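You operate a simulated robot arm through the tools that you are given. There is no shell and no other tool.

Carry out the task below with a simulated robot arm. There is one attempt and no reset: what you move stays moved.

## Task
Shut down the leak tester: blue valve open, pressure zero, switch off, lid on.

Only the result counts: the job must be done as asked and must still hold three seconds after the hand-in. Knocking over, shifting, dropping, spilling or breaking anything else fails it. A push-on lid holds only when it is set on centred and level and pressed home; a screw cap is set on level and turned clockwise until tight.

## Robot
A 6-joint arm with a two-finger parallel gripper, fixed in place. Base frame: the origin is on the floor under the middle of its stand, x ahead of it, y to its left, z up; the work surface is at about z = 860. Units: mm, degrees, N and s.
With the tool pointing down near the work surface it reaches from about 360 to 760 mm from the base axis. Its first joint turns from -66.0 to 66.0 degrees. Payload 2.45 kg.
The TCP is the grasp point between the finger pads, 24 mm short of the fingertips. In the tool frame z runs along the fingers and y along their closing line. Largest opening 68 mm; finger width 17, thickness 10; the body of the gripper, 40 by 70 mm, starts 41 mm behind the TCP.
Orientation is told as [roll, pitch, yaw] about the base's x, y, z axes, in that order, counted from this pose: with the fingers straight down and closing along the base's y, the tool's x points along the base's -x, its y along +y and its z along -z.

## Interface
- The arm moves only by the tool jog_arm. Its argument "rows" is text: rows parted by semicolons, each of 7 numbers parted by spaces: the shift along the tool's x, y, z in cm, then the turn, a rotation vector about the tool's x, y, z in degrees, then the gripper command, from -1 (fully open) to 1 (shut), values between in proportion. In form: x y z rx ry rz claw; .... A call has 1 to 20 rows; each row shifts and turns the commanded pose from where the row before left it, along the tool's axes as they then stand. Each row takes 0.2 s and may step no farther than 50 mm and 8.6 degrees from the row before; otherwise, or with a gripper value out of range, the whole call is refused. Where a pose cannot be reached the arm comes as near as it can. A force on the tool above 60 N (or 10 N above the force at the start of the call, whichever is more), or a blocked arm, ends the call early, and 0.2 s more pass. The fingers move at their own pace (about 108 mm/s each) and stop on an object; they squeeze with about 25 N. The grip force told is the motor's: it shows also when the fingers shut on nothing. Time passes only in rows, and 0.2 s behind the last, so rows that do not move let the fingers close. It gives the time, the measured TCP pose, the force on the tool (base axes), the opening and the grip force at its end, in the units of the frame above (readings bear some noise), with the torque about the TCP (base axes, N m) and any sound that the robot's microphone picked up.
- Cameras (640 x 400 px; columns grow to the right, rows downward): "scene" is fixed at [163.6, 417.6, 1473.3]; the picture's right is [-0.85, -0.53, 0.00], its down [-0.31, 0.49, -0.81] and it looks along [0.43, -0.69, -0.58] (base axes); focal length 375 px, centre (320, 200). "wrist" rides on the gripper at [84, 11, -75] in the tool frame; the picture's right is [-0.13, 0.99, 0.00], its down [-0.60, -0.08, -0.79] and it looks along [-0.79, -0.10, 0.61] (tool axes); focal length 251 px, centre (320, 200). There is no depth. A picture from a camera that has moved, and an enlarged one, comes with that camera's place and axes in the base frame and with its lens. The place of the scene camera against the robot may be out by one fixed shift of up to 25 mm in any direction.
- get_image(camera): a new picture of that camera. No time passes.
- enlarge(camera, box): a new picture of the part [left, top, right, bottom] of that camera's present view, enlarged. No time passes.
- close_job(): hands the job in; it is judged then, once.

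Places have to be worked out from the pictures, the camera data and where the tool is seen. Open the gripper and draw the arm clear of the work before you hand the job in, unless the task says otherwise.

The tools are called after "Emit:" by a JSON object that holds its "api" and its "payload". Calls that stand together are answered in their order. jog_arm: Moves the arm, as the interface text tells. Its arguments: {"type":"object","properties":{"rows":{"type":"string"}},"required":["rows"]} The other tools are called the same way: get_image (camera) takes a picture; enlarge (camera, box) takes an enlarged picture of a part of a camera's view; close_job () hands the job in.

At the start:

```text
t: 0.0
position: [484.9, 121.7, 1178.4]
tcp_rot: [0.1, -0.1, 0.0]
ft_force: [-0.1, -0.3, 1.0]
ft_torque: [0.0, -0.02, -0.01]
opening: 68.0
grip_force: 0.1
```

scene: 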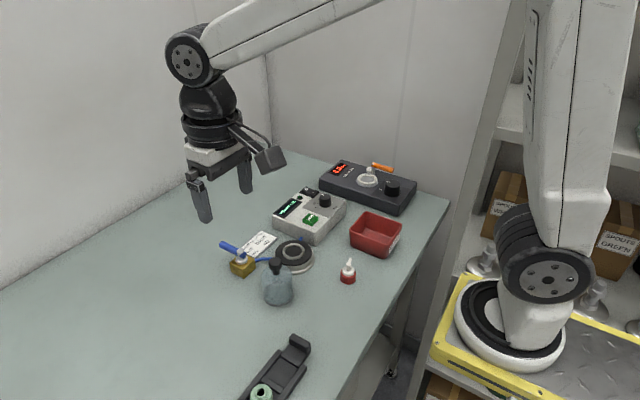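
wrist: 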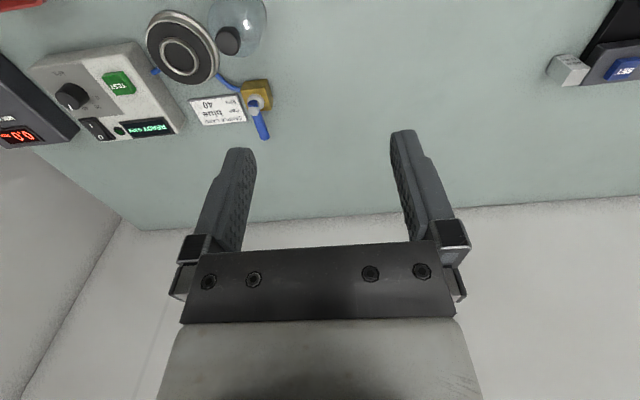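

I'll start by looking closely at the work area from both cameras.

Emit:
{"api": "enlarge", "payload": {"camera": "scene", "box": [200, 150, 440, 300]}}

Emit:
{"api": "enlarge", "payload": {"camera": "wrist", "box": [0, 0, 320, 200]}}

Emit:
{"api": "enlarge", "payload": {"camera": "scene", "box": [200, 300, 360, 400]}}

```text
2.67 times, centred on (320, 225) of scene
camera zoom: at [163.6, 417.6, 1473.3], right [-0.85, -0.53, 0.0], down [-0.31, 0.49, -0.81], along [0.43, -0.69, -0.58], focal length 999 px, centre (320, 133)
```

zoom: 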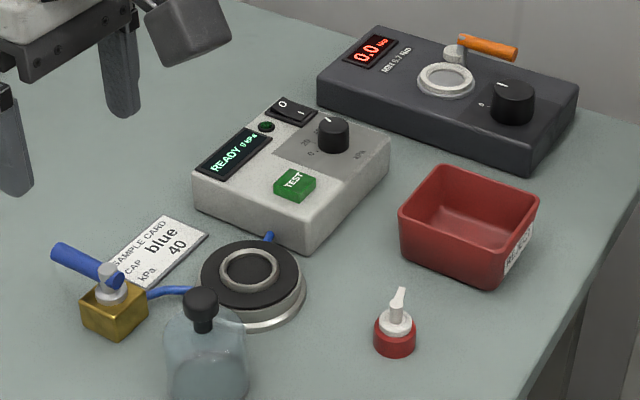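

```text
2.00 times, centred on (160, 100) of wrist
camera zoom: at [400.0, 131.9, 1253.6], right [0.13, 0.99, 0.0], down [0.6, -0.08, 0.79], along [0.79, -0.1, -0.61], focal length 503 px, centre (640, 400)
```

zoom: 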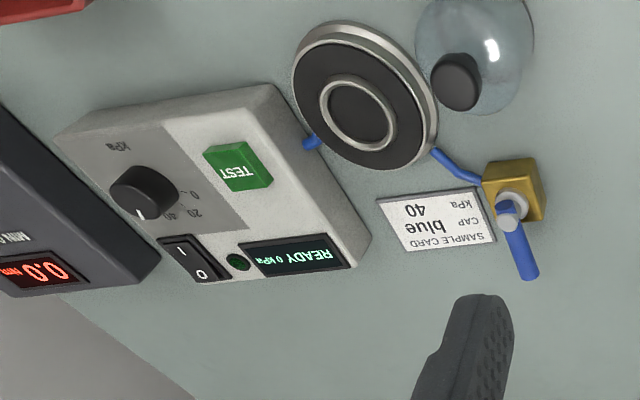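

```text
4.00 times, centred on (280, 350) of scene
camera zoom: at [163.6, 417.6, 1473.3], right [-0.85, -0.53, 0.0], down [-0.31, 0.49, -0.81], along [0.43, -0.69, -0.58], focal length 1499 px, centre (480, -400)
```

zoom: 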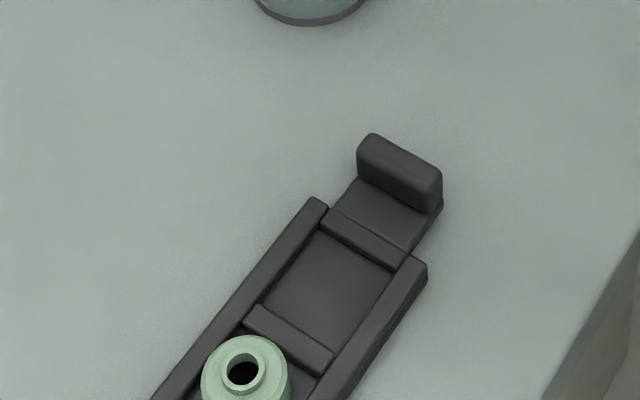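

The leak tester (grey box, rocker, knob, TEST), a test seat, a blue-lever valve and a clear bell/bottle are visible. I'll move the wrist camera up for a close view of the tester, staying high above everything.

Emit:
{"api": "jog_arm", "payload": {"rows": "1.06 -3.71 1.5 0 0 0 -1;1.06 -3.71 1.5 0 0 0 -1;1.06 -3.71 1.5 0 0 0 -1;1.06 -3.71 1.5 0 0 0 -1;1.06 -3.71 1.5 0 0 0 -1;1.06 -3.71 1.5 0 0 0 -1;1.06 -3.71 1.5 0 0 0 -1;1.06 -3.71 1.5 0 0 0 -1"}}

Emit:
{"api": "get_image", "payload": {"camera": "wrist"}}

Emit:
{"api": "get_image", "payload": {"camera": "scene"}}

```text
t: 1.8
position: [397.8, -174.8, 1059.9]
tcp_rot: [-0.1, -0.1, 0.0]
ft_force: [-0.4, -0.4, 0.4]
ft_torque: [0.03, 0.0, 0.01]
opening: 67.9
grip_force: 0.0
```

```text
taken
camera wrist: at [313.5, -164.3, 1133.9], right [0.13, 0.99, 0.0], down [0.6, -0.08, 0.79], along [0.79, -0.1, -0.61], focal length 251 px, centre (320, 200)
```

wrist: 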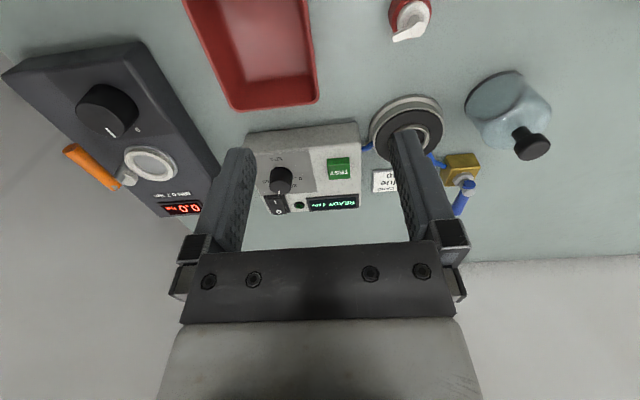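

```text
taken
```

scene: 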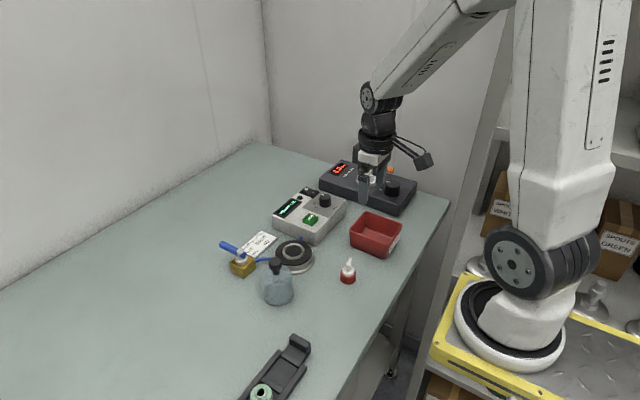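

The tester is in view; I'll enlarge the details of the tester, the seat, the bell and the valve.

Emit:
{"api": "enlarge", "payload": {"camera": "wrist", "box": [230, 110, 390, 220]}}

Emit:
{"api": "enlarge", "payload": {"camera": "wrist", "box": [350, 50, 570, 220]}}

Emit:
{"api": "enlarge", "payload": {"camera": "scene", "box": [210, 170, 350, 310]}}

```text
3.64 times, centred on (310, 165) of wrist
camera zoom: at [313.5, -164.3, 1133.9], right [0.13, 0.99, 0.0], down [0.6, -0.08, 0.79], along [0.79, -0.1, -0.61], focal length 914 px, centre (356, 327)
```

zoom: 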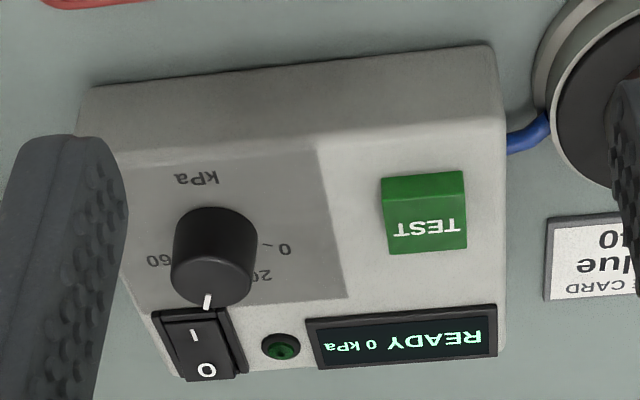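

```text
2.35 times, centred on (460, 135) of wrist
camera zoom: at [313.5, -164.3, 1133.9], right [0.13, 0.99, 0.0], down [0.6, -0.08, 0.79], along [0.79, -0.1, -0.61], focal length 592 px, centre (-9, 353)
```

zoom: 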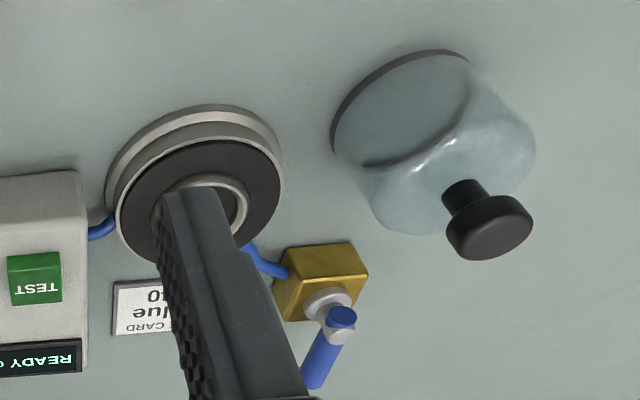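

```text
2.86 times, centred on (280, 240) of scene
camera zoom: at [163.6, 417.6, 1473.3], right [-0.85, -0.53, 0.0], down [-0.31, 0.49, -0.81], along [0.43, -0.69, -0.58], focal length 1070 px, centre (434, 86)
```

zoom: 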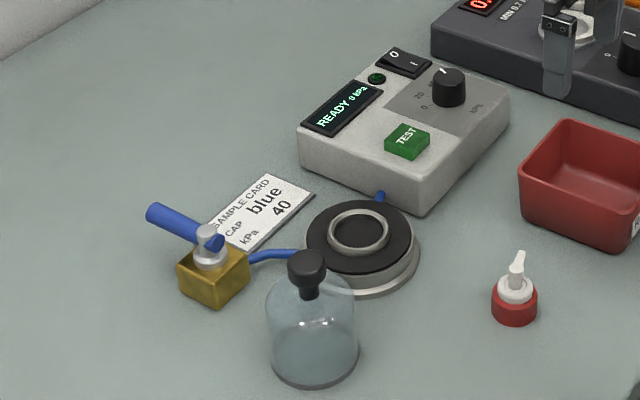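

The knob points at about 40, the rocker is on I, the blue lever lies crosswise to its hose, and the bell with the black knob is the lid for the round seat. I'll bring the camera nearly above the tester for accurate positions.

Emit:
{"api": "jog_arm", "payload": {"rows": "-3.92 0.4 1.0 0 0 0 -1;-3.92 0.4 1.0 0 0 0 -1;-3.92 0.4 1.0 0 0 0 -1;-3.92 0.4 1.0 0 0 0 -1"}}

Emit:
{"api": "get_image", "payload": {"camera": "wrist"}}

Emit:
{"api": "enlarge", "payload": {"camera": "wrist", "box": [180, 0, 420, 150]}}

```text
t: 2.8
position: [557.4, -162.8, 1016.6]
tcp_rot: [0.0, 0.0, 0.0]
ft_force: [0.5, 0.2, 0.9]
ft_torque: [0.0, -0.02, -0.04]
opening: 68.0
grip_force: 0.1
```

```text
taken
camera wrist: at [473.1, -152.2, 1091.2], right [0.13, 0.99, 0.0], down [0.6, -0.08, 0.79], along [0.79, -0.1, -0.61], focal length 251 px, centre (320, 200)
```

wrist: 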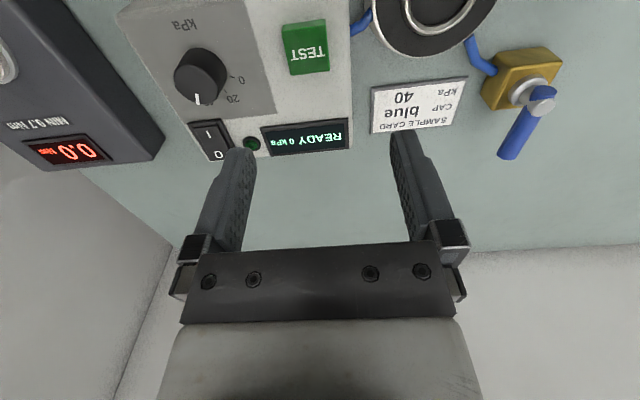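

```text
2.67 times, centred on (300, 75) of wrist
camera zoom: at [473.1, -152.2, 1091.2], right [0.13, 0.99, 0.0], down [0.6, -0.08, 0.79], along [0.79, -0.1, -0.61], focal length 670 px, centre (373, 533)
```

zoom: 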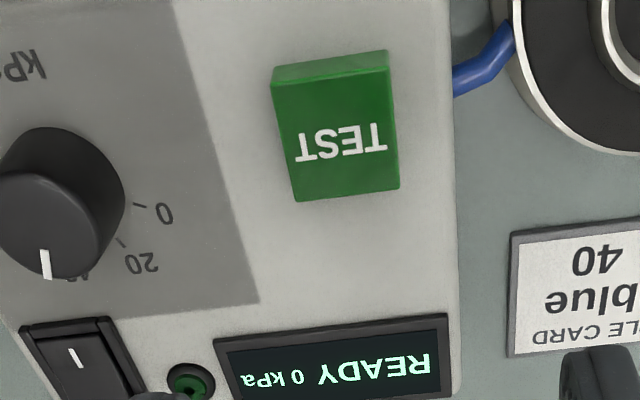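

Stereo from the two wrist views puts the pressure knob near (554, -250) with its top about z=917 and the panel about z=905. I'll shift over so that the knob and rocker are centred in the wrist view.

Emit:
{"api": "jog_arm", "payload": {"rows": "-0.6 -4.0 0 0 0 0 -1;-0.6 -4.0 0 0 0 0 -1"}}

Emit:
{"api": "enlarge", "payload": {"camera": "wrist", "box": [240, 0, 400, 100]}}

Emit:
{"api": "get_image", "payload": {"camera": "wrist"}}

```text
t: 3.4
position: [569.4, -239.8, 1018.1]
tcp_rot: [-0.1, 0.0, 0.0]
ft_force: [-0.6, -0.9, -0.3]
ft_torque: [-0.01, 0.0, -0.03]
opening: 68.0
grip_force: 0.1
```

```text
4.00 times, centred on (320, 50) of wrist
camera zoom: at [485.4, -229.2, 1092.6], right [0.13, 0.99, 0.0], down [0.6, -0.08, 0.79], along [0.79, -0.1, -0.61], focal length 1006 px, centre (320, 800)
```

zoom: 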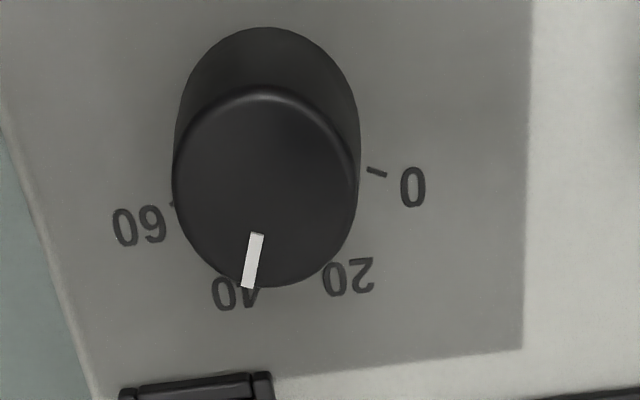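

```text
taken
camera wrist: at [485.4, -229.2, 1092.6], right [0.13, 0.99, 0.0], down [0.6, -0.08, 0.79], along [0.79, -0.1, -0.61], focal length 251 px, centre (320, 200)
```

wrist: 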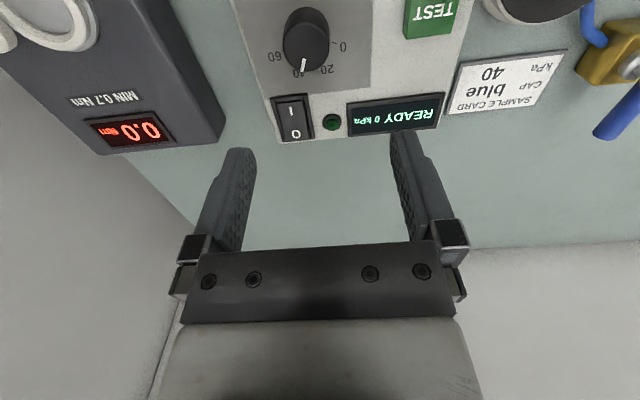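

Knob centre ≈ (550, -246.5), top z≈920; the pointer is at 40 and the "0" tick is about 90° counter-clockwise of it. Before touching anything, I'll view the valve up close the same way.

Emit:
{"api": "jog_arm", "payload": {"rows": "-0.77 4.0 0 0 0 0 -1;-0.77 4.0 0 0 0 0 -1;-0.77 4.0 0 0 0 0 -1;-0.77 4.0 0 0 0 0 -1;-0.77 4.0 0 0 0 0 -1;-0.77 4.0 0 0 0 0 -1"}}

Emit:
{"api": "get_image", "payload": {"camera": "wrist"}}

Emit:
{"api": "enlarge", "payload": {"camera": "wrist", "box": [220, 0, 420, 140]}}

```text
t: 4.8
position: [612.5, 3.2, 1020.1]
tcp_rot: [-0.1, 0.0, -0.1]
ft_force: [0.5, 0.2, 0.6]
ft_torque: [0.0, -0.01, 0.0]
opening: 67.9
grip_force: 0.0
```

```text
taken
camera wrist: at [528.2, 12.5, 1094.5], right [0.13, 0.99, 0.0], down [0.6, -0.08, 0.79], along [0.79, -0.1, -0.61], focal length 251 px, centre (320, 200)
```

wrist: 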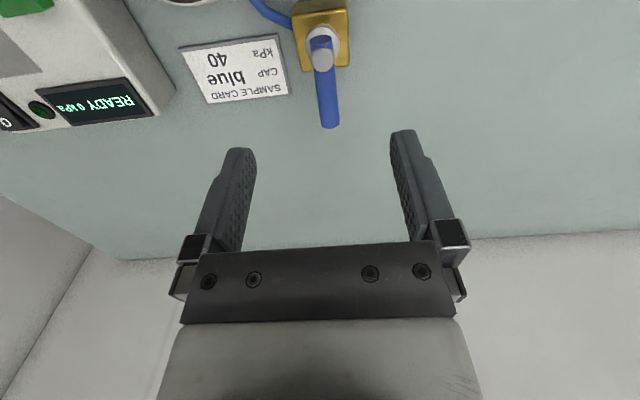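

```text
2.86 times, centred on (320, 70) of wrist
camera zoom: at [528.2, 12.5, 1094.5], right [0.13, 0.99, 0.0], down [0.6, -0.08, 0.79], along [0.79, -0.1, -0.61], focal length 718 px, centre (320, 571)
```

zoom: 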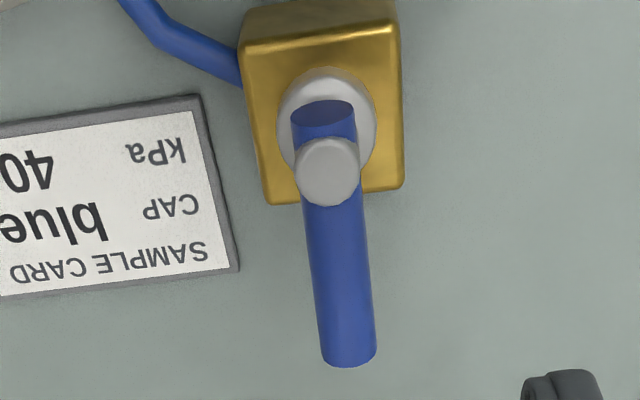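

The blue lever lies along +x, crosswise to the hose (which runs along y), so it is closed; stem ≈ (607, 4), cap top ≈ z 912, rod ≈ 16 mm thick. I'll come down above the stem partway with the fingers straddling the lever and check alignment.

Emit:
{"api": "jog_arm", "payload": {"rows": "0.54 0.18 2.0 0 0 0 -1;0 0 3.0 0 0 0 -1;0 0 2.5 0 0 0 -1"}}

Emit:
{"api": "get_image", "payload": {"camera": "wrist"}}

Emit:
{"api": "enlarge", "payload": {"camera": "scene", "box": [190, 200, 320, 310]}}

```text
t: 5.6
position: [608.4, 3.2, 946.0]
tcp_rot: [0.0, -0.1, 0.1]
ft_force: [0.7, -0.3, 0.1]
ft_torque: [-0.03, -0.02, -0.01]
opening: 67.8
grip_force: 0.0
```

```text
taken
camera wrist: at [524.6, 13.0, 1020.2], right [0.13, 0.99, 0.0], down [0.6, -0.08, 0.79], along [0.79, -0.1, -0.61], focal length 251 px, centre (320, 200)
```

wrist: 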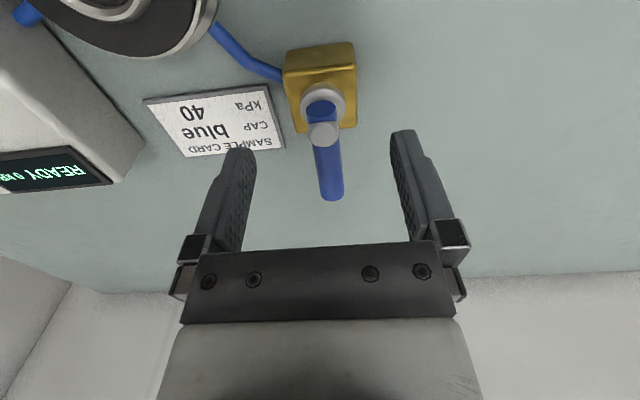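

```text
3.64 times, centred on (255, 255) of scene
camera zoom: at [163.6, 417.6, 1473.3], right [-0.85, -0.53, 0.0], down [-0.31, 0.49, -0.81], along [0.43, -0.69, -0.58], focal length 1362 px, centre (556, 0)
```

zoom: 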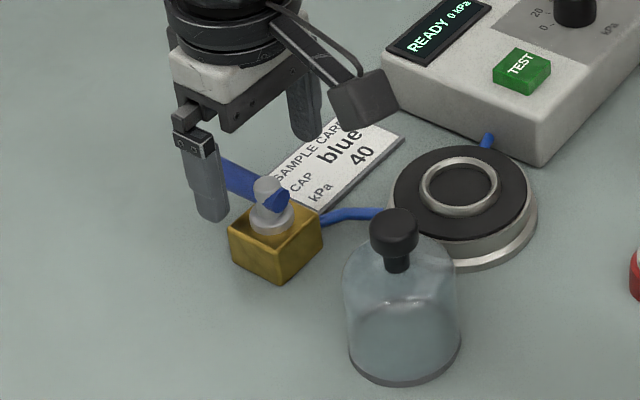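

The cap centre re-computes to (606.9, 3.8, 912.5), consistent with before. I'll descend so that the fingertips are at about z=893 and close on the lever at its stem.

Emit:
{"api": "jog_arm", "payload": {"rows": "0.15 0.1 1.5 0 0 0 -1;0 0 1.4 0 0 0 -1"}}

Emit:
{"api": "enlarge", "payload": {"camera": "wrist", "box": [180, 60, 480, 260]}}

Emit:
{"api": "enlarge", "payload": {"camera": "scene", "box": [190, 200, 320, 310]}}

```text
t: 6.2
position: [609.2, 5.6, 916.3]
tcp_rot: [0.0, -0.1, 0.0]
ft_force: [-1.1, 0.4, 0.5]
ft_torque: [0.02, -0.03, 0.01]
opening: 68.1
grip_force: 0.0
```

```text
2.00 times, centred on (330, 160) of wrist
camera zoom: at [524.8, 15.0, 990.4], right [0.13, 0.99, 0.0], down [0.6, -0.08, 0.79], along [0.79, -0.1, -0.61], focal length 503 px, centre (300, 280)
```

zoom: 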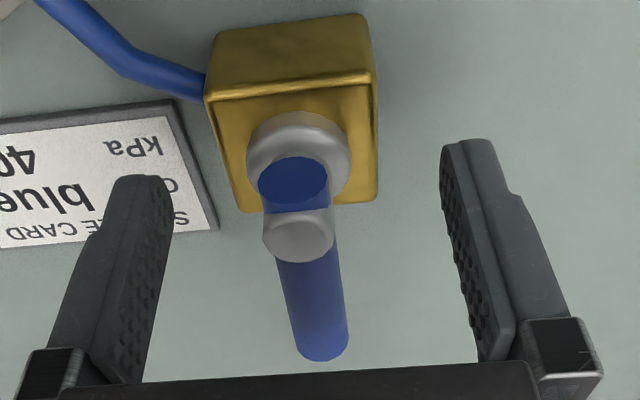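

```text
3.64 times, centred on (255, 255) of scene
camera zoom: at [163.6, 417.6, 1473.3], right [-0.85, -0.53, 0.0], down [-0.31, 0.49, -0.81], along [0.43, -0.69, -0.58], focal length 1362 px, centre (556, 0)
```

zoom: 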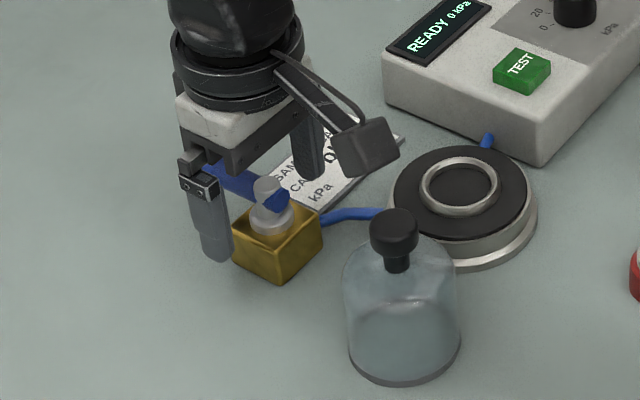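

The fingers straddle the lever evenly at the stem. Closing now.

Emit:
{"api": "jog_arm", "payload": {"rows": "0 0 0 0 0 0 1;0 0 0 0 0 0 1;0 0 0 0 0 0 1"}}

Emit:
{"api": "enlarge", "payload": {"camera": "wrist", "box": [180, 60, 480, 260]}}

```text
t: 7.0
position: [609.6, 6.1, 915.4]
tcp_rot: [-0.1, -0.1, 0.0]
ft_force: [0.4, 2.1, -2.4]
ft_torque: [0.02, -0.21, -0.01]
opening: 15.8
grip_force: 35.6
```

```text
2.00 times, centred on (330, 160) of wrist
camera zoom: at [524.8, 15.1, 990.5], right [0.13, 0.99, 0.0], down [0.6, -0.08, 0.79], along [0.79, -0.1, -0.61], focal length 503 px, centre (300, 280)
```

zoom: 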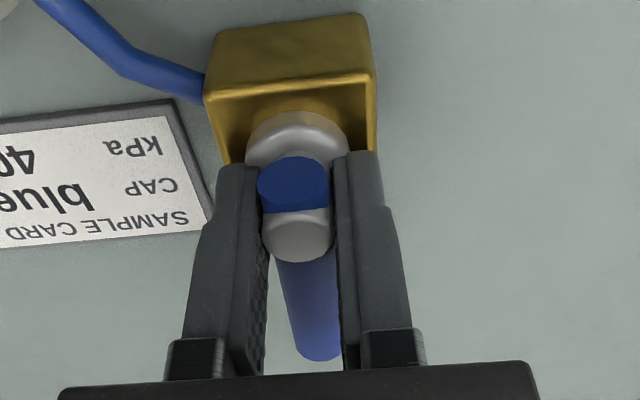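

Lever gripped at 15.8 mm with little side force. I'll try a small counter-clockwise turn (seen from above) and watch the torque.

Emit:
{"api": "jog_arm", "payload": {"rows": "0 0 0 0 0 -5 1;0 0 0 0 0 -5 1;0 0 0 0 0 -5 1"}}

Emit:
{"api": "enlarge", "payload": {"camera": "wrist", "box": [180, 60, 480, 260]}}

Emit:
{"api": "enlarge", "payload": {"camera": "scene", "box": [190, 200, 320, 310]}}

```text
t: 7.8
position: [609.1, 5.9, 915.1]
tcp_rot: [0.0, -0.1, 15.3]
ft_force: [2.0, 21.3, 10.5]
ft_torque: [-0.02, 0.92, -0.1]
opening: 15.9
grip_force: 34.9
```

```text
2.00 times, centred on (330, 160) of wrist
camera zoom: at [524.6, -6.3, 990.3], right [-0.13, 0.99, 0.0], down [0.6, 0.08, 0.8], along [0.79, 0.11, -0.61], focal length 503 px, centre (300, 280)
```

zoom: 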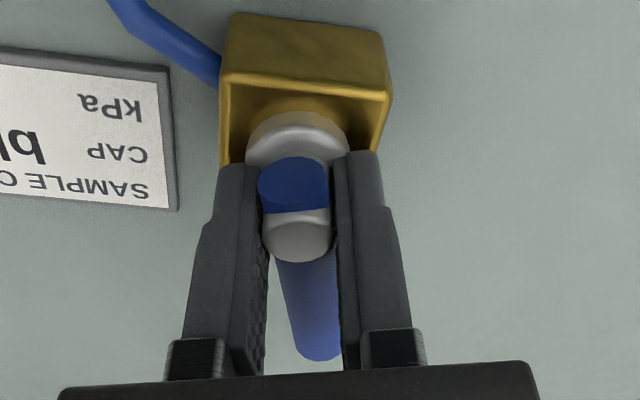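

```text
3.64 times, centred on (255, 255) of scene
camera zoom: at [163.4, 418.1, 1473.2], right [-0.85, -0.53, 0.0], down [-0.31, 0.49, -0.81], along [0.43, -0.69, -0.58], focal length 1362 px, centre (556, 0)
```

zoom: 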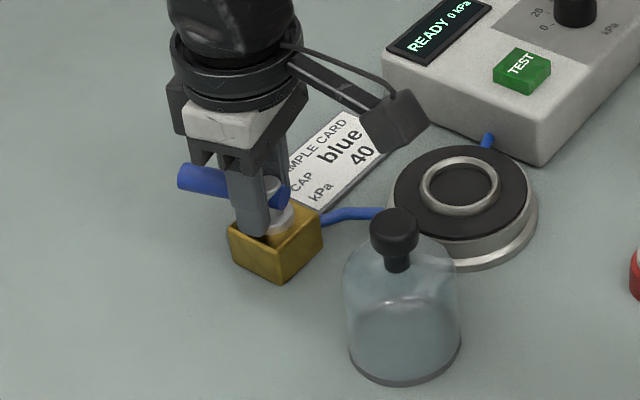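

The lever turned 15° with the gripper and the block stayed put, but a 21 N side force built up along y – the rotation centre is slightly off the stem. I'll nudge along y to see which way relieves it.

Emit:
{"api": "jog_arm", "payload": {"rows": "-0.01 0.04 0 0 0 0 1"}}

```text
t: 8.2
position: [609.8, 4.9, 915.6]
tcp_rot: [0.1, -0.2, 15.1]
ft_force: [-2.5, 24.5, 15.2]
ft_torque: [0.38, -0.09, -0.11]
opening: 15.6
grip_force: 34.8
```

A slight increase, so the relief is probably the other way; I'll nudge back in -y.

Emit:
{"api": "jog_arm", "payload": {"rows": "0 -0.1 0 0 0 0 1"}}

```text
t: 8.6
position: [608.9, 6.3, 915.7]
tcp_rot: [0.0, -0.2, 15.2]
ft_force: [-5.4, 31.4, 21.8]
ft_torque: [0.43, -0.31, -0.11]
opening: 16.1
grip_force: 35.1
```

The force seems to creep with time irrespective of the nudge. I'll hold still for a moment to see how it develops.

Emit:
{"api": "jog_arm", "payload": {"rows": "0 0 0 0 0 0 1;0 0 0 0 0 0 1"}}

```text
t: 9.2
position: [609.5, 5.4, 915.4]
tcp_rot: [0.0, -0.3, 15.1]
ft_force: [-6.3, 32.4, 26.9]
ft_torque: [0.34, 0.08, -0.15]
opening: 15.9
grip_force: 34.6
```

Both the y and z forces creep upward, so the arm is being held off its commanded pose: the tips probably rest on the boss and the rod is a bit further +y. I'll command 1.5 mm up and 1.5 mm in +y.

Emit:
{"api": "jog_arm", "payload": {"rows": "-0.03 0.14 -0.15 0 0 0 1;0 0 0 0 0 0 1"}}

```text
t: 9.8
position: [609.1, 5.5, 915.9]
tcp_rot: [-0.1, -0.1, 15.1]
ft_force: [6.9, 23.6, -1.3]
ft_torque: [0.46, -0.97, -0.12]
opening: 16.1
grip_force: 35.0
```

The z force is gone and y is falling. Another 1 mm in +y.

Emit:
{"api": "jog_arm", "payload": {"rows": "0.03 0.12 0 0 0 0 1;0 0 0 0 0 0 1"}}

```text
t: 10.4
position: [608.7, 5.6, 916.1]
tcp_rot: [0.0, 0.0, 15.0]
ft_force: [16.1, 18.0, -16.4]
ft_torque: [0.16, -0.24, -0.07]
opening: 16.0
grip_force: 34.9
```

Forces indicate the true stem axis is a few mm nearer (x≈605) than my grip point. I'll release, let the arm settle, and look at where it actually sits.

Emit:
{"api": "jog_arm", "payload": {"rows": "0 0 0 0 0 0 0;0 0 0 0 0 0 0;0 0 0 0 0 0 0"}}

Emit:
{"api": "enlarge", "payload": {"camera": "wrist", "box": [180, 60, 480, 260]}}

Emit:
{"api": "enlarge", "payload": {"camera": "scene", "box": [190, 200, 320, 310]}}

```text
t: 11.2
position: [608.1, 6.0, 917.4]
tcp_rot: [-0.1, 0.0, 15.0]
ft_force: [-0.1, 0.7, 0.3]
ft_torque: [-0.01, 0.03, 0.0]
opening: 34.0
grip_force: 0.1
```

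```text
2.00 times, centred on (330, 160) of wrist
camera zoom: at [524.0, -6.5, 991.5], right [-0.13, 0.99, 0.0], down [0.6, 0.08, 0.79], along [0.79, 0.1, -0.61], focal length 503 px, centre (300, 280)
```

zoom: 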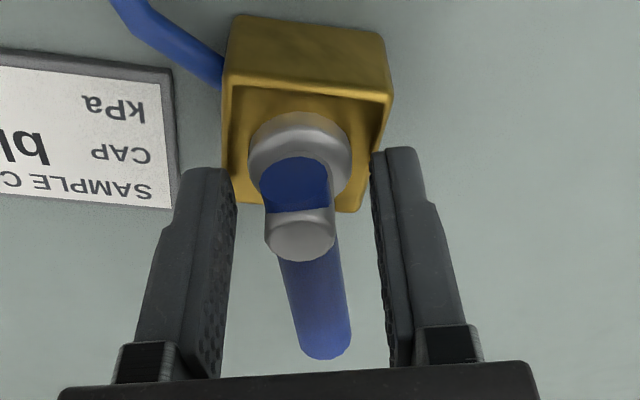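

```text
3.64 times, centred on (255, 255) of scene
camera zoom: at [163.6, 417.5, 1473.3], right [-0.85, -0.53, 0.0], down [-0.31, 0.49, -0.81], along [0.43, -0.69, -0.58], focal length 1362 px, centre (556, 0)
```

zoom: 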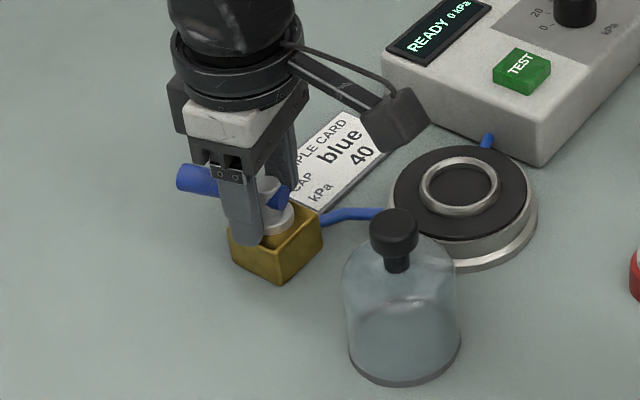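

The lever stays at 15° by itself. Combining both views the stem axis is ≈ (605.4, 4.3) with cap top z≈916, so I'll shift the grip 2.6 mm toward the base and re-grip there.

Emit:
{"api": "jog_arm", "payload": {"rows": "0.26 0.05 0 0 0 0 0;0 0 0 0 0 0 0;0 0 0 0 0 0 1;0 0 0 0 0 0 1;0 0 0 0 0 0 1"}}

Emit:
{"api": "jog_arm", "payload": {"rows": "0 0 0 0 0 -5 1;0 0 0 0 0 -5 1"}}

```text
t: 12.4
position: [605.6, 4.9, 917.0]
tcp_rot: [0.0, -0.1, 14.9]
ft_force: [0.8, -5.4, 0.2]
ft_torque: [-0.02, -0.06, 0.02]
opening: 16.1
grip_force: 34.9
```

```text
t: 13.0
position: [606.0, 5.4, 918.4]
tcp_rot: [0.0, -0.1, 25.1]
ft_force: [3.1, -10.5, -0.8]
ft_torque: [-0.04, 0.04, -0.01]
opening: 15.9
grip_force: 34.9
```

Side force is now small, so the grip is close to the axis. Continuing the turn in steps.

Emit:
{"api": "jog_arm", "payload": {"rows": "0 0 0 0 0 -7 1;0 0 0 0 0 -7 1;0 0 0 0 0 -7 1"}}

Emit:
{"api": "get_image", "payload": {"camera": "wrist"}}

Emit:
{"api": "enlarge", "payload": {"camera": "scene", "box": [190, 200, 320, 310]}}

```text
t: 13.8
position: [604.4, 5.5, 915.7]
tcp_rot: [0.0, -0.1, 46.1]
ft_force: [3.0, -17.4, -7.6]
ft_torque: [0.57, -0.65, 0.01]
opening: 15.9
grip_force: 34.6
```

```text
taken
camera wrist: at [539.1, -48.3, 991.3], right [-0.63, 0.78, 0.0], down [0.47, 0.38, 0.79], along [0.62, 0.5, -0.61], focal length 251 px, centre (320, 200)
```

wrist: 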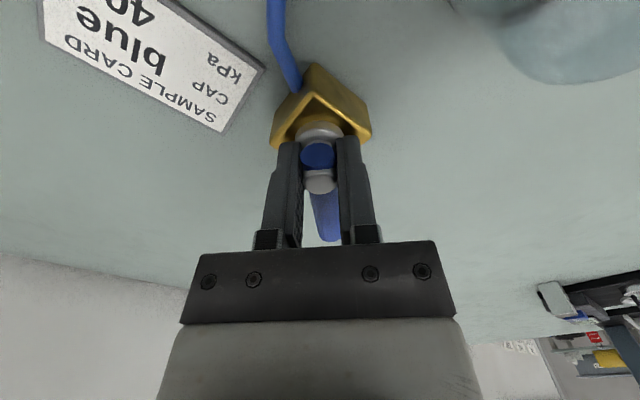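

```text
3.64 times, centred on (255, 255) of scene
camera zoom: at [163.8, 417.1, 1473.4], right [-0.85, -0.53, 0.0], down [-0.31, 0.49, -0.81], along [0.43, -0.69, -0.58], focal length 1362 px, centre (556, 0)
```

zoom: 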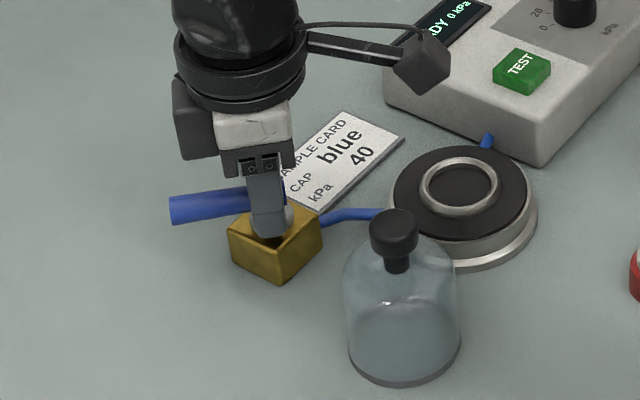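

The lever is at 46° and the block is undisturbed. I'll ease 0.5 mm in -y and turn the rest toward 90°.

Emit:
{"api": "jog_arm", "payload": {"rows": "0.036 -0.035 0 0 0 -7.3 1;0 0 0 0 0 -7.3 1;0 0 0 0 0 -7.3 1"}}

Emit:
{"api": "jog_arm", "payload": {"rows": "0 0 0 0 0 -7.3 1;0 0 0 0 0 -7.3 1;0 0 0 0 0 -7.3 1"}}

Emit:
{"api": "get_image", "payload": {"camera": "wrist"}}

Emit:
{"api": "enlarge", "payload": {"camera": "scene", "box": [190, 200, 320, 310]}}

```text
t: 14.6
position: [604.8, 5.1, 916.8]
tcp_rot: [-0.2, -0.2, 68.0]
ft_force: [16.3, -5.4, -10.4]
ft_torque: [-0.79, 0.32, -0.01]
opening: 15.7
grip_force: 35.3
```

```text
t: 15.4
position: [604.4, 5.9, 916.7]
tcp_rot: [-0.1, -0.2, 89.8]
ft_force: [12.4, 3.5, -4.3]
ft_torque: [1.09, -0.08, 0.04]
opening: 15.8
grip_force: 34.6
```

```text
taken
camera wrist: at [593.7, -79.2, 991.3], right [-0.99, 0.13, 0.0], down [0.08, 0.6, 0.79], along [0.1, 0.79, -0.61], focal length 251 px, centre (320, 200)
```

wrist: 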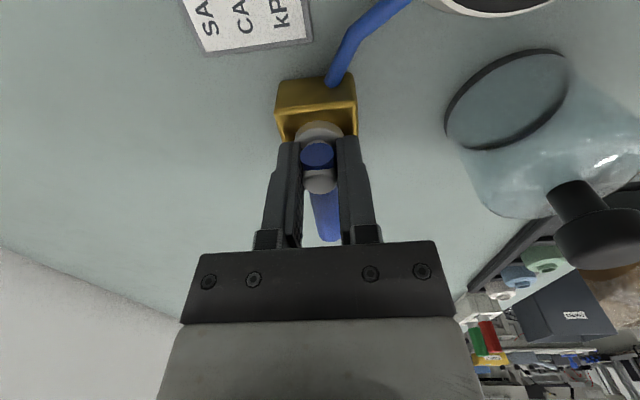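

```text
3.64 times, centred on (255, 255) of scene
camera zoom: at [164.0, 417.7, 1473.3], right [-0.85, -0.53, 0.0], down [-0.31, 0.49, -0.81], along [0.43, -0.69, -0.58], focal length 1362 px, centre (556, 0)
```

zoom: 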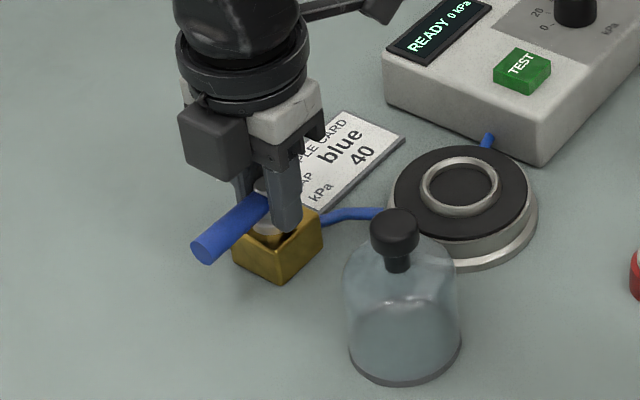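

The blue lever now lies along y, in line with the hose. I'll try 3° further to feel whether it's at its stop.

Emit:
{"api": "jog_arm", "payload": {"rows": "0 0 0 0 0 -3 1;0 0 0 0 0 0 1"}}

Emit:
{"api": "enlarge", "payload": {"camera": "wrist", "box": [220, 60, 420, 260]}}

```text
t: 16.0
position: [604.7, 5.9, 917.1]
tcp_rot: [-0.2, 0.0, 92.8]
ft_force: [13.9, 4.2, -1.6]
ft_torque: [0.1, -0.1, -0.73]
opening: 16.4
grip_force: 34.8
```

```text
2.00 times, centred on (320, 160) of wrist
camera zoom: at [597.8, -79.9, 991.4], right [-1.0, 0.08, 0.0], down [0.05, 0.61, 0.79], along [0.07, 0.79, -0.61], focal length 503 px, centre (320, 280)
```

zoom: 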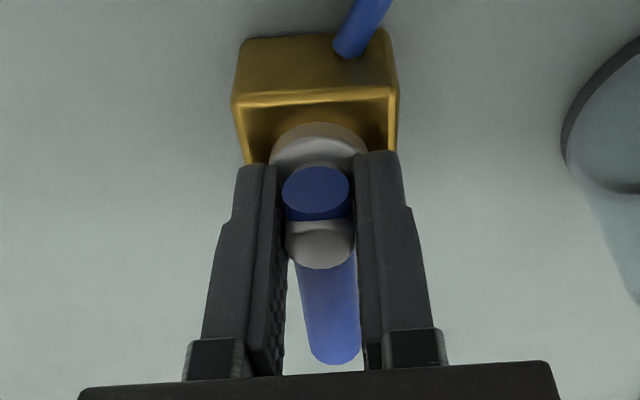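

The torque jumped to 0.73 Nm, so 90° is the open stop: the valve is fully open. I'll back off the 3°, release and rise straight up.

Emit:
{"api": "jog_arm", "payload": {"rows": "0 0 0 0 0 2.5 1;0 0 0 0 0 0 -0.2;0 0 0 0 0 0 -0.2;0 0 -2 0 0 0 -0.2;0 0 -4 0 0 0 -1;0 0 -4 0 0 0 -1"}}

Emit:
{"api": "get_image", "payload": {"camera": "wrist"}}

Emit:
{"api": "get_image", "payload": {"camera": "scene"}}

```text
t: 17.4
position: [604.0, 6.9, 1014.5]
tcp_rot: [0.0, 0.0, 90.3]
ft_force: [0.4, 0.1, -0.1]
ft_torque: [0.05, 0.04, -0.03]
opening: 68.0
grip_force: 0.1
```

```text
taken
camera wrist: at [594.2, -78.2, 1089.2], right [-0.99, 0.12, 0.0], down [0.08, 0.6, 0.79], along [0.1, 0.79, -0.61], focal length 251 px, centre (320, 200)
```

wrist: 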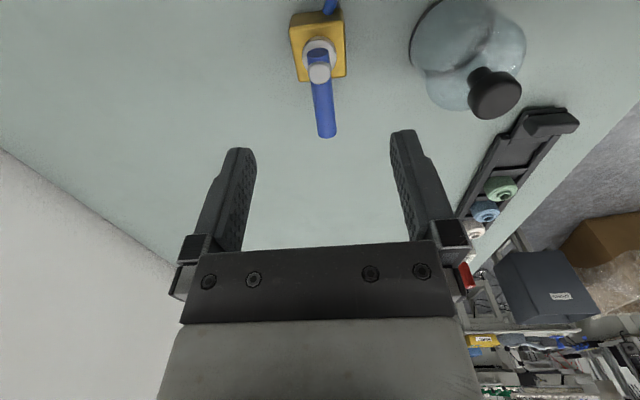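

```text
taken
```

scene: 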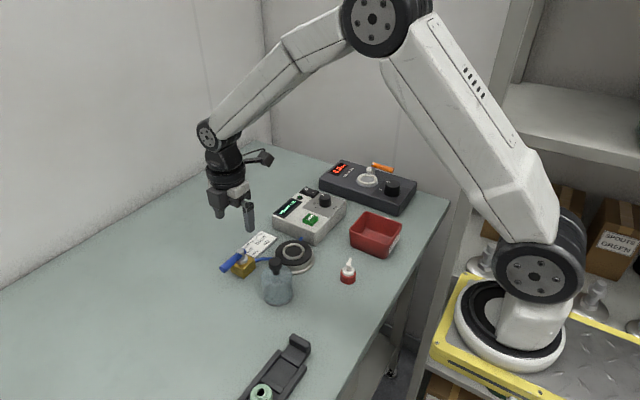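

Valve lever is open and parallel to the hose; arm is clear. Next I rotate the wrist to yaw -45° so I can turn the knob about 90° counter-clockwise.

Emit:
{"api": "jog_arm", "payload": {"rows": "0 0 0 0 0 8.45 -1;0 0 0 0 0 8.45 -1;0 0 0 0 0 8.45 -1;0 0 0 0 0 8.45 -1;0 0 0 0 0 8.45 -1;0 0 0 0 0 8.45 -1;0 0 0 0 0 8.45 -1;0 0 0 0 0 8.45 -1;0 0 0 0 0 8.45 -1;0 0 0 0 0 8.45 -1;0 0 0 0 0 8.45 -1;0 0 0 0 0 8.45 -1;0 0 0 0 0 8.45 -1;0 0 0 0 0 8.45 -1;0 0 0 0 0 8.45 -1;0 0 0 0 0 8.45 -1"}}

Emit:
{"api": "jog_arm", "payload": {"rows": "-2.345 -3.618 0 0 0 0 -1;-2.345 -3.618 0 0 0 0 -1;-2.345 -3.618 0 0 0 0 -1;-2.345 -3.618 0 0 0 0 -1;-2.345 -3.618 0 0 0 0 -1;-2.345 -3.618 0 0 0 0 -1"}}

Emit:
{"api": "get_image", "payload": {"camera": "wrist"}}

Emit:
{"api": "get_image", "payload": {"camera": "scene"}}

```text
t: 20.8
position: [603.8, 4.8, 1016.7]
tcp_rot: [0.1, 0.0, -45.1]
ft_force: [0.2, 0.1, 0.5]
ft_torque: [0.0, 0.01, -0.02]
opening: 68.3
grip_force: 0.1
```

```text
t: 22.2
position: [550.2, -248.8, 1016.2]
tcp_rot: [0.1, 0.0, -44.8]
ft_force: [-0.5, -0.1, 0.2]
ft_torque: [0.0, -0.03, 0.01]
opening: 68.0
grip_force: 0.0
```

```text
taken
camera wrist: at [498.6, -182.3, 1091.3], right [0.79, 0.61, 0.0], down [0.37, -0.48, 0.79], along [0.49, -0.63, -0.61], focal length 251 px, centre (320, 200)
```

wrist: 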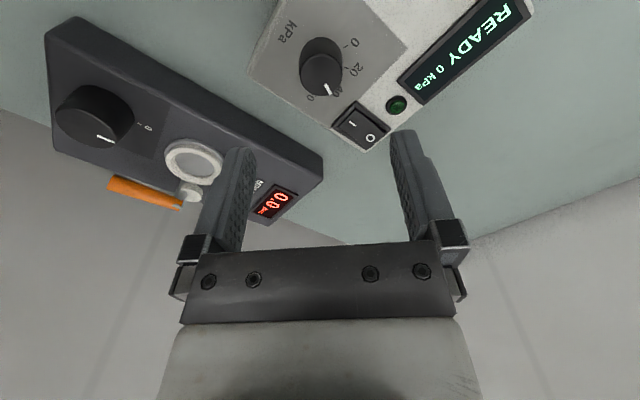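

```text
taken
```

scene: 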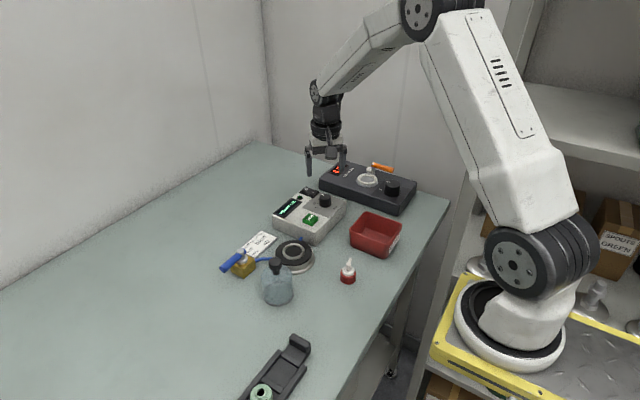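

The knob re-computes to about (550, -247.5), TCP is 2 mm off in y. I'll correct, set the opening to 44 mm and come down part-way to check.

Emit:
{"api": "jog_arm", "payload": {"rows": "0.14 0.14 2.0 0 0 0 -0.29;0 0 3.5 0 0 0 -0.29;0 0 0 0 0 0 -0.29"}}

Emit:
{"api": "enlarge", "payload": {"camera": "wrist", "box": [200, 40, 440, 240]}}

Emit:
{"api": "enlarge", "payload": {"camera": "scene", "box": [260, 130, 420, 250]}}

```text
t: 23.0
position: [551.2, -245.2, 959.9]
tcp_rot: [0.1, 0.1, -44.9]
ft_force: [-0.5, 0.1, 0.7]
ft_torque: [-0.01, 0.01, 0.0]
opening: 43.9
grip_force: 0.1
```

```text
2.00 times, centred on (320, 140) of wrist
camera zoom: at [498.7, -178.0, 1034.3], right [0.79, 0.61, 0.0], down [0.37, -0.48, 0.79], along [0.49, -0.63, -0.61], focal length 503 px, centre (320, 320)
```

zoom: 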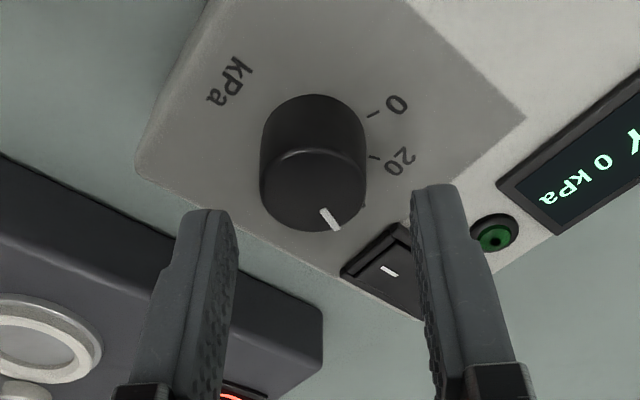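

```text
3.33 times, centred on (340, 190) of scene
camera zoom: at [163.6, 417.5, 1473.3], right [-0.85, -0.53, 0.0], down [-0.31, 0.49, -0.81], along [0.43, -0.69, -0.58], focal length 1249 px, centre (253, 233)
```

zoom: 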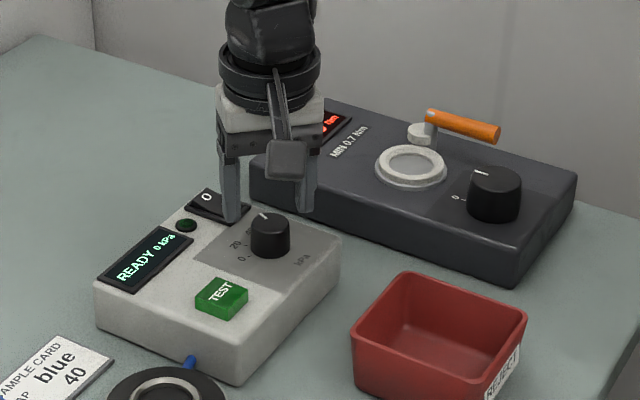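

Measured directly in the picture, the knob axis is about 3.5 mm (tool -x) and 2 mm (tool -y) from the tool axis. Correcting, then descending so the tips straddle the knob.

Emit:
{"api": "jog_arm", "payload": {"rows": "-0.32 -0.2 0.5 0 0 0 -0.29;0 0 1.2 0 0 0 -0.29;0 0 0 0 0 0 -0.29"}}

Emit:
{"api": "enlarge", "payload": {"camera": "wrist", "box": [200, 40, 440, 240]}}

```text
t: 23.8
position: [552.9, -250.2, 944.1]
tcp_rot: [0.1, 0.0, -44.9]
ft_force: [-0.1, -0.1, 0.5]
ft_torque: [0.04, -0.02, 0.02]
opening: 43.8
grip_force: 0.0
```

```text
2.00 times, centred on (320, 140) of wrist
camera zoom: at [500.3, -183.0, 1018.1], right [0.79, 0.61, 0.0], down [0.37, -0.48, 0.79], along [0.49, -0.63, -0.61], focal length 503 px, centre (320, 320)
```

zoom: 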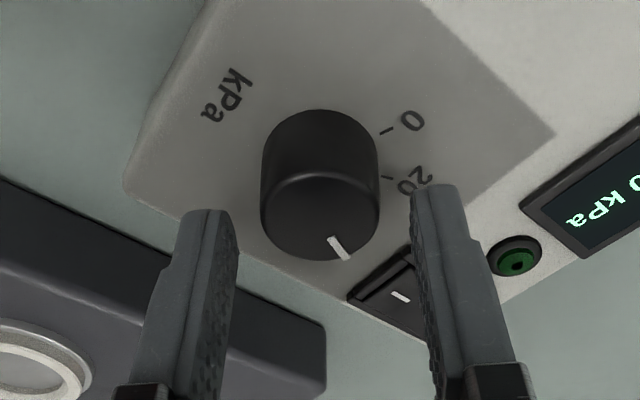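

The knob is now centred between the fingers. Descend 12 mm more and close gently on the knob.

Emit:
{"api": "jog_arm", "payload": {"rows": "0 0 0.6 0 0 0 -0.29;0 0 0.6 0 0 0 -0.29;0 0 0 0 0 0 1;0 0 0 0 0 0 1;0 0 0 0 0 0 1"}}

Emit:
{"api": "enlarge", "payload": {"camera": "wrist", "box": [200, 40, 440, 240]}}

```text
t: 25.0
position: [553.4, -249.1, 931.6]
tcp_rot: [0.0, 0.1, -45.0]
ft_force: [2.0, 3.3, 1.2]
ft_torque: [-0.14, 0.51, -0.03]
opening: 29.8
grip_force: 43.2
```

```text
2.00 times, centred on (320, 140) of wrist
camera zoom: at [501.0, -182.7, 1006.7], right [0.79, 0.61, 0.0], down [0.37, -0.48, 0.79], along [0.49, -0.63, -0.61], focal length 503 px, centre (320, 320)
```

zoom: 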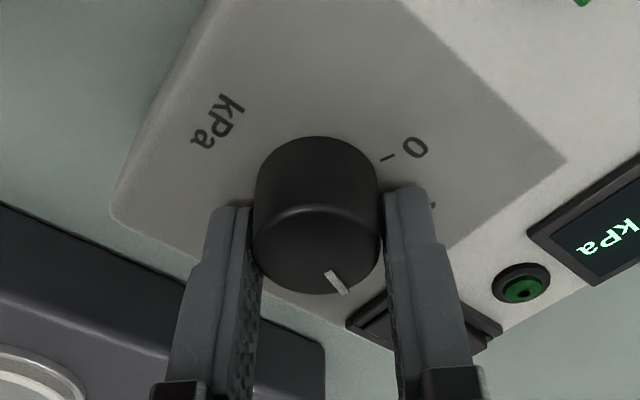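

Gripped on the 29.8 mm knob with low forces. Turn counter-clockwise 30° first and check that the pointer follows.

Emit:
{"api": "jog_arm", "payload": {"rows": "0 0 0 0 0 -7.5 1;0 0 0 0 0 -7.5 1;0 0 0 0 0 -7.5 1;0 0 0 0 0 -7.5 1"}}

Emit:
{"api": "enlarge", "payload": {"camera": "wrist", "box": [200, 40, 440, 240]}}

```text
t: 26.0
position: [554.0, -246.6, 933.0]
tcp_rot: [0.1, -0.1, -14.6]
ft_force: [13.7, 31.3, -3.4]
ft_torque: [-0.2, -0.81, -0.2]
opening: 29.6
grip_force: 44.2
```

```text
2.00 times, centred on (320, 140) of wrist
camera zoom: at [475.7, -215.6, 1006.6], right [0.38, 0.93, 0.0], down [0.56, -0.23, 0.79], along [0.74, -0.3, -0.61], focal length 503 px, centre (320, 320)
```

zoom: 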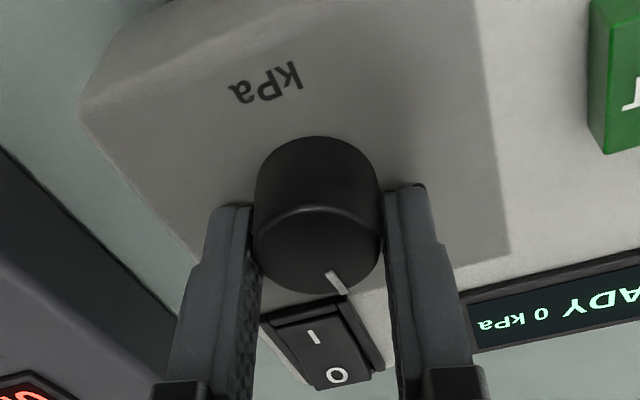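

The knob follows the gripper. A side force of about 30 N in +y built up, so I'll shift the command 1.5 mm that way as I continue turning.

Emit:
{"api": "jog_arm", "payload": {"rows": "-0.02 0.16 0 0 0 0 1;0 0 0 0 0 -7.5 1;0 0 0 0 0 -7.5 1"}}

Emit:
{"api": "enlarge", "payload": {"camera": "wrist", "box": [200, 40, 440, 240]}}

```text
t: 26.8
position: [554.7, -244.8, 932.8]
tcp_rot: [0.1, 0.0, 0.4]
ft_force: [20.4, 33.0, -12.6]
ft_torque: [-0.41, -0.19, -0.19]
opening: 29.7
grip_force: 43.6
```

```text
2.00 times, centred on (320, 140) of wrist
camera zoom: at [470.3, -235.7, 1006.6], right [0.12, 0.99, 0.0], down [0.6, -0.08, 0.79], along [0.79, -0.1, -0.61], focal length 503 px, centre (320, 320)
```

zoom: 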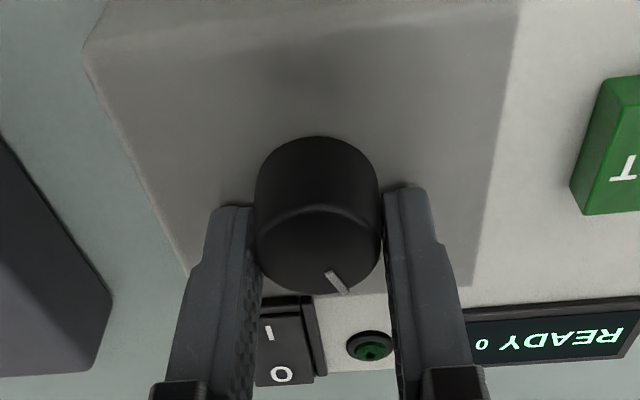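

The drift of the tool shows the knob axis is ~4.5 mm nearer the base than the tool axis (i.e. at about (549.5, -246.5), matching my earlier estimate). I'll release, let it settle and re-centre before the rest of the turn.

Emit:
{"api": "jog_arm", "payload": {"rows": "0 0 0 0 0 0 -0.29;0 0 0 0 0 0 -0.29;0 0 0 0 0 0 -0.29"}}

Emit:
{"api": "enlarge", "payload": {"camera": "wrist", "box": [200, 40, 440, 240]}}

```text
t: 27.6
position: [553.1, -250.4, 932.7]
tcp_rot: [-0.1, -0.1, 0.1]
ft_force: [1.6, -1.1, -0.4]
ft_torque: [0.01, 0.03, 0.0]
opening: 44.0
grip_force: 0.0
```

```text
2.00 times, centred on (320, 140) of wrist
camera zoom: at [468.3, -239.3, 1007.7], right [0.13, 0.99, 0.0], down [0.6, -0.08, 0.79], along [0.79, -0.1, -0.61], focal length 503 px, centre (320, 320)
```

zoom: 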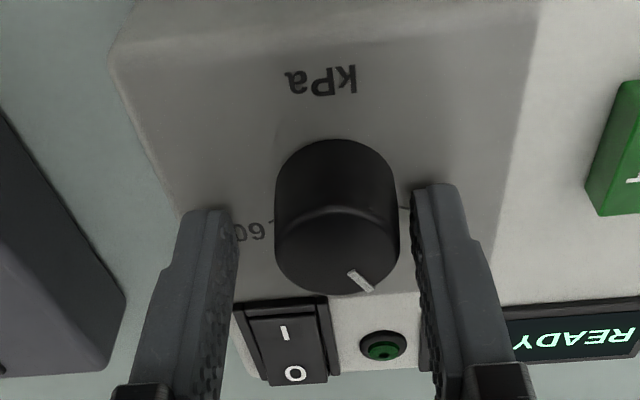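

The pointer is now at about 20; the knob axis lies (+2.5, +4.2) mm in tool x/y from the tool. Re-centring, gripping again, and turning 22° further.

Emit:
{"api": "jog_arm", "payload": {"rows": "0.26 0.41 0 0 0 0 -0.29;0 0 0 0 0 0 -0.29;0 0 0 0 0 0 1;0 0 0 0 0 0 1;0 0 0 0 0 0 1"}}

Emit:
{"api": "jog_arm", "payload": {"rows": "0 0 0 0 0 -7.5 1;0 0 0 0 0 -7.5 1;0 0 0 0 0 -7.5 1"}}

Emit:
{"api": "enlarge", "payload": {"camera": "wrist", "box": [200, 40, 440, 240]}}

```text
t: 28.8
position: [550.2, -245.5, 933.5]
tcp_rot: [0.1, -0.1, 0.1]
ft_force: [0.2, -2.0, -1.5]
ft_torque: [-0.12, -0.41, -0.01]
opening: 29.5
grip_force: 43.1
```

```text
t: 29.6
position: [550.6, -243.9, 933.5]
tcp_rot: [0.0, -0.1, 22.7]
ft_force: [-1.8, -4.6, 15.6]
ft_torque: [-0.16, 0.79, -0.01]
opening: 29.6
grip_force: 43.0
```

```text
2.00 times, centred on (320, 140) of wrist
camera zoom: at [467.9, -267.7, 1008.0], right [-0.26, 0.96, 0.0], down [0.59, 0.16, 0.79], along [0.77, 0.21, -0.61], focal length 503 px, centre (320, 320)
```

zoom: 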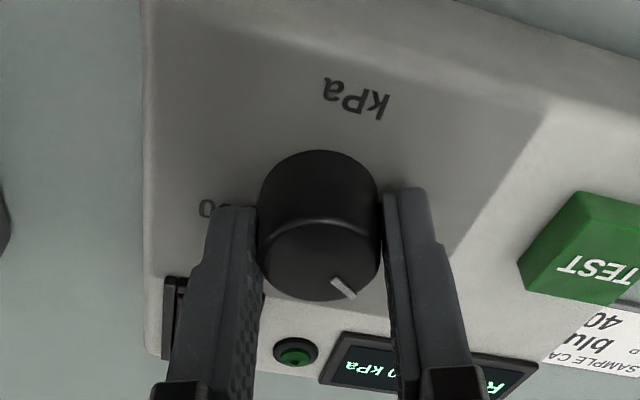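

Forces stay low now, so the grip is on axis. Turning another 22° toward 0 and checking for a stop.

Emit:
{"api": "jog_arm", "payload": {"rows": "0 0 0 0 0 -7.5 1;0 0 0 0 0 -7.5 1;0 0 0 0 0 -7.5 1;0 0 0 0 0 0 1"}}

Emit:
{"api": "enlarge", "payload": {"camera": "wrist", "box": [200, 40, 440, 240]}}

Emit:
{"api": "enlarge", "payload": {"camera": "scene", "box": [260, 130, 420, 250]}}

```text
t: 30.6
position: [550.9, -243.8, 931.3]
tcp_rot: [0.1, -0.2, 45.2]
ft_force: [3.6, -3.1, 5.1]
ft_torque: [0.61, -0.19, -0.39]
opening: 29.7
grip_force: 43.7
```

```text
2.00 times, centred on (320, 140) of wrist
camera zoom: at [483.5, -296.0, 1006.6], right [-0.61, 0.79, 0.0], down [0.48, 0.37, 0.79], along [0.63, 0.49, -0.61], focal length 503 px, centre (320, 320)
```

zoom: 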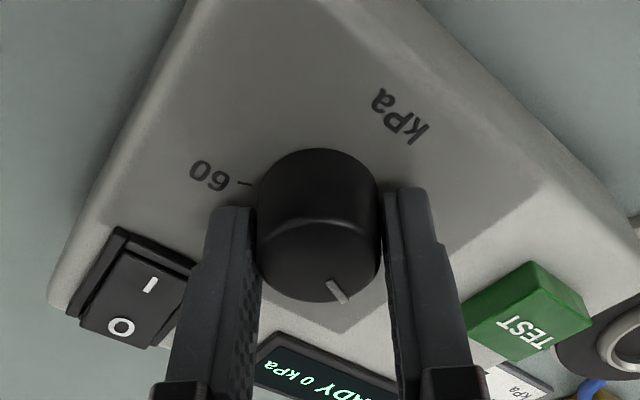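

```text
3.33 times, centred on (340, 190) of scene
camera zoom: at [163.5, 417.5, 1473.3], right [-0.85, -0.53, 0.0], down [-0.31, 0.49, -0.81], along [0.43, -0.69, -0.58], focal length 1249 px, centre (253, 233)
```

zoom: 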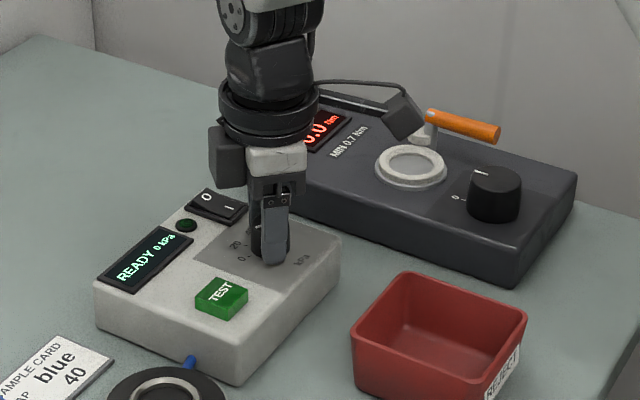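

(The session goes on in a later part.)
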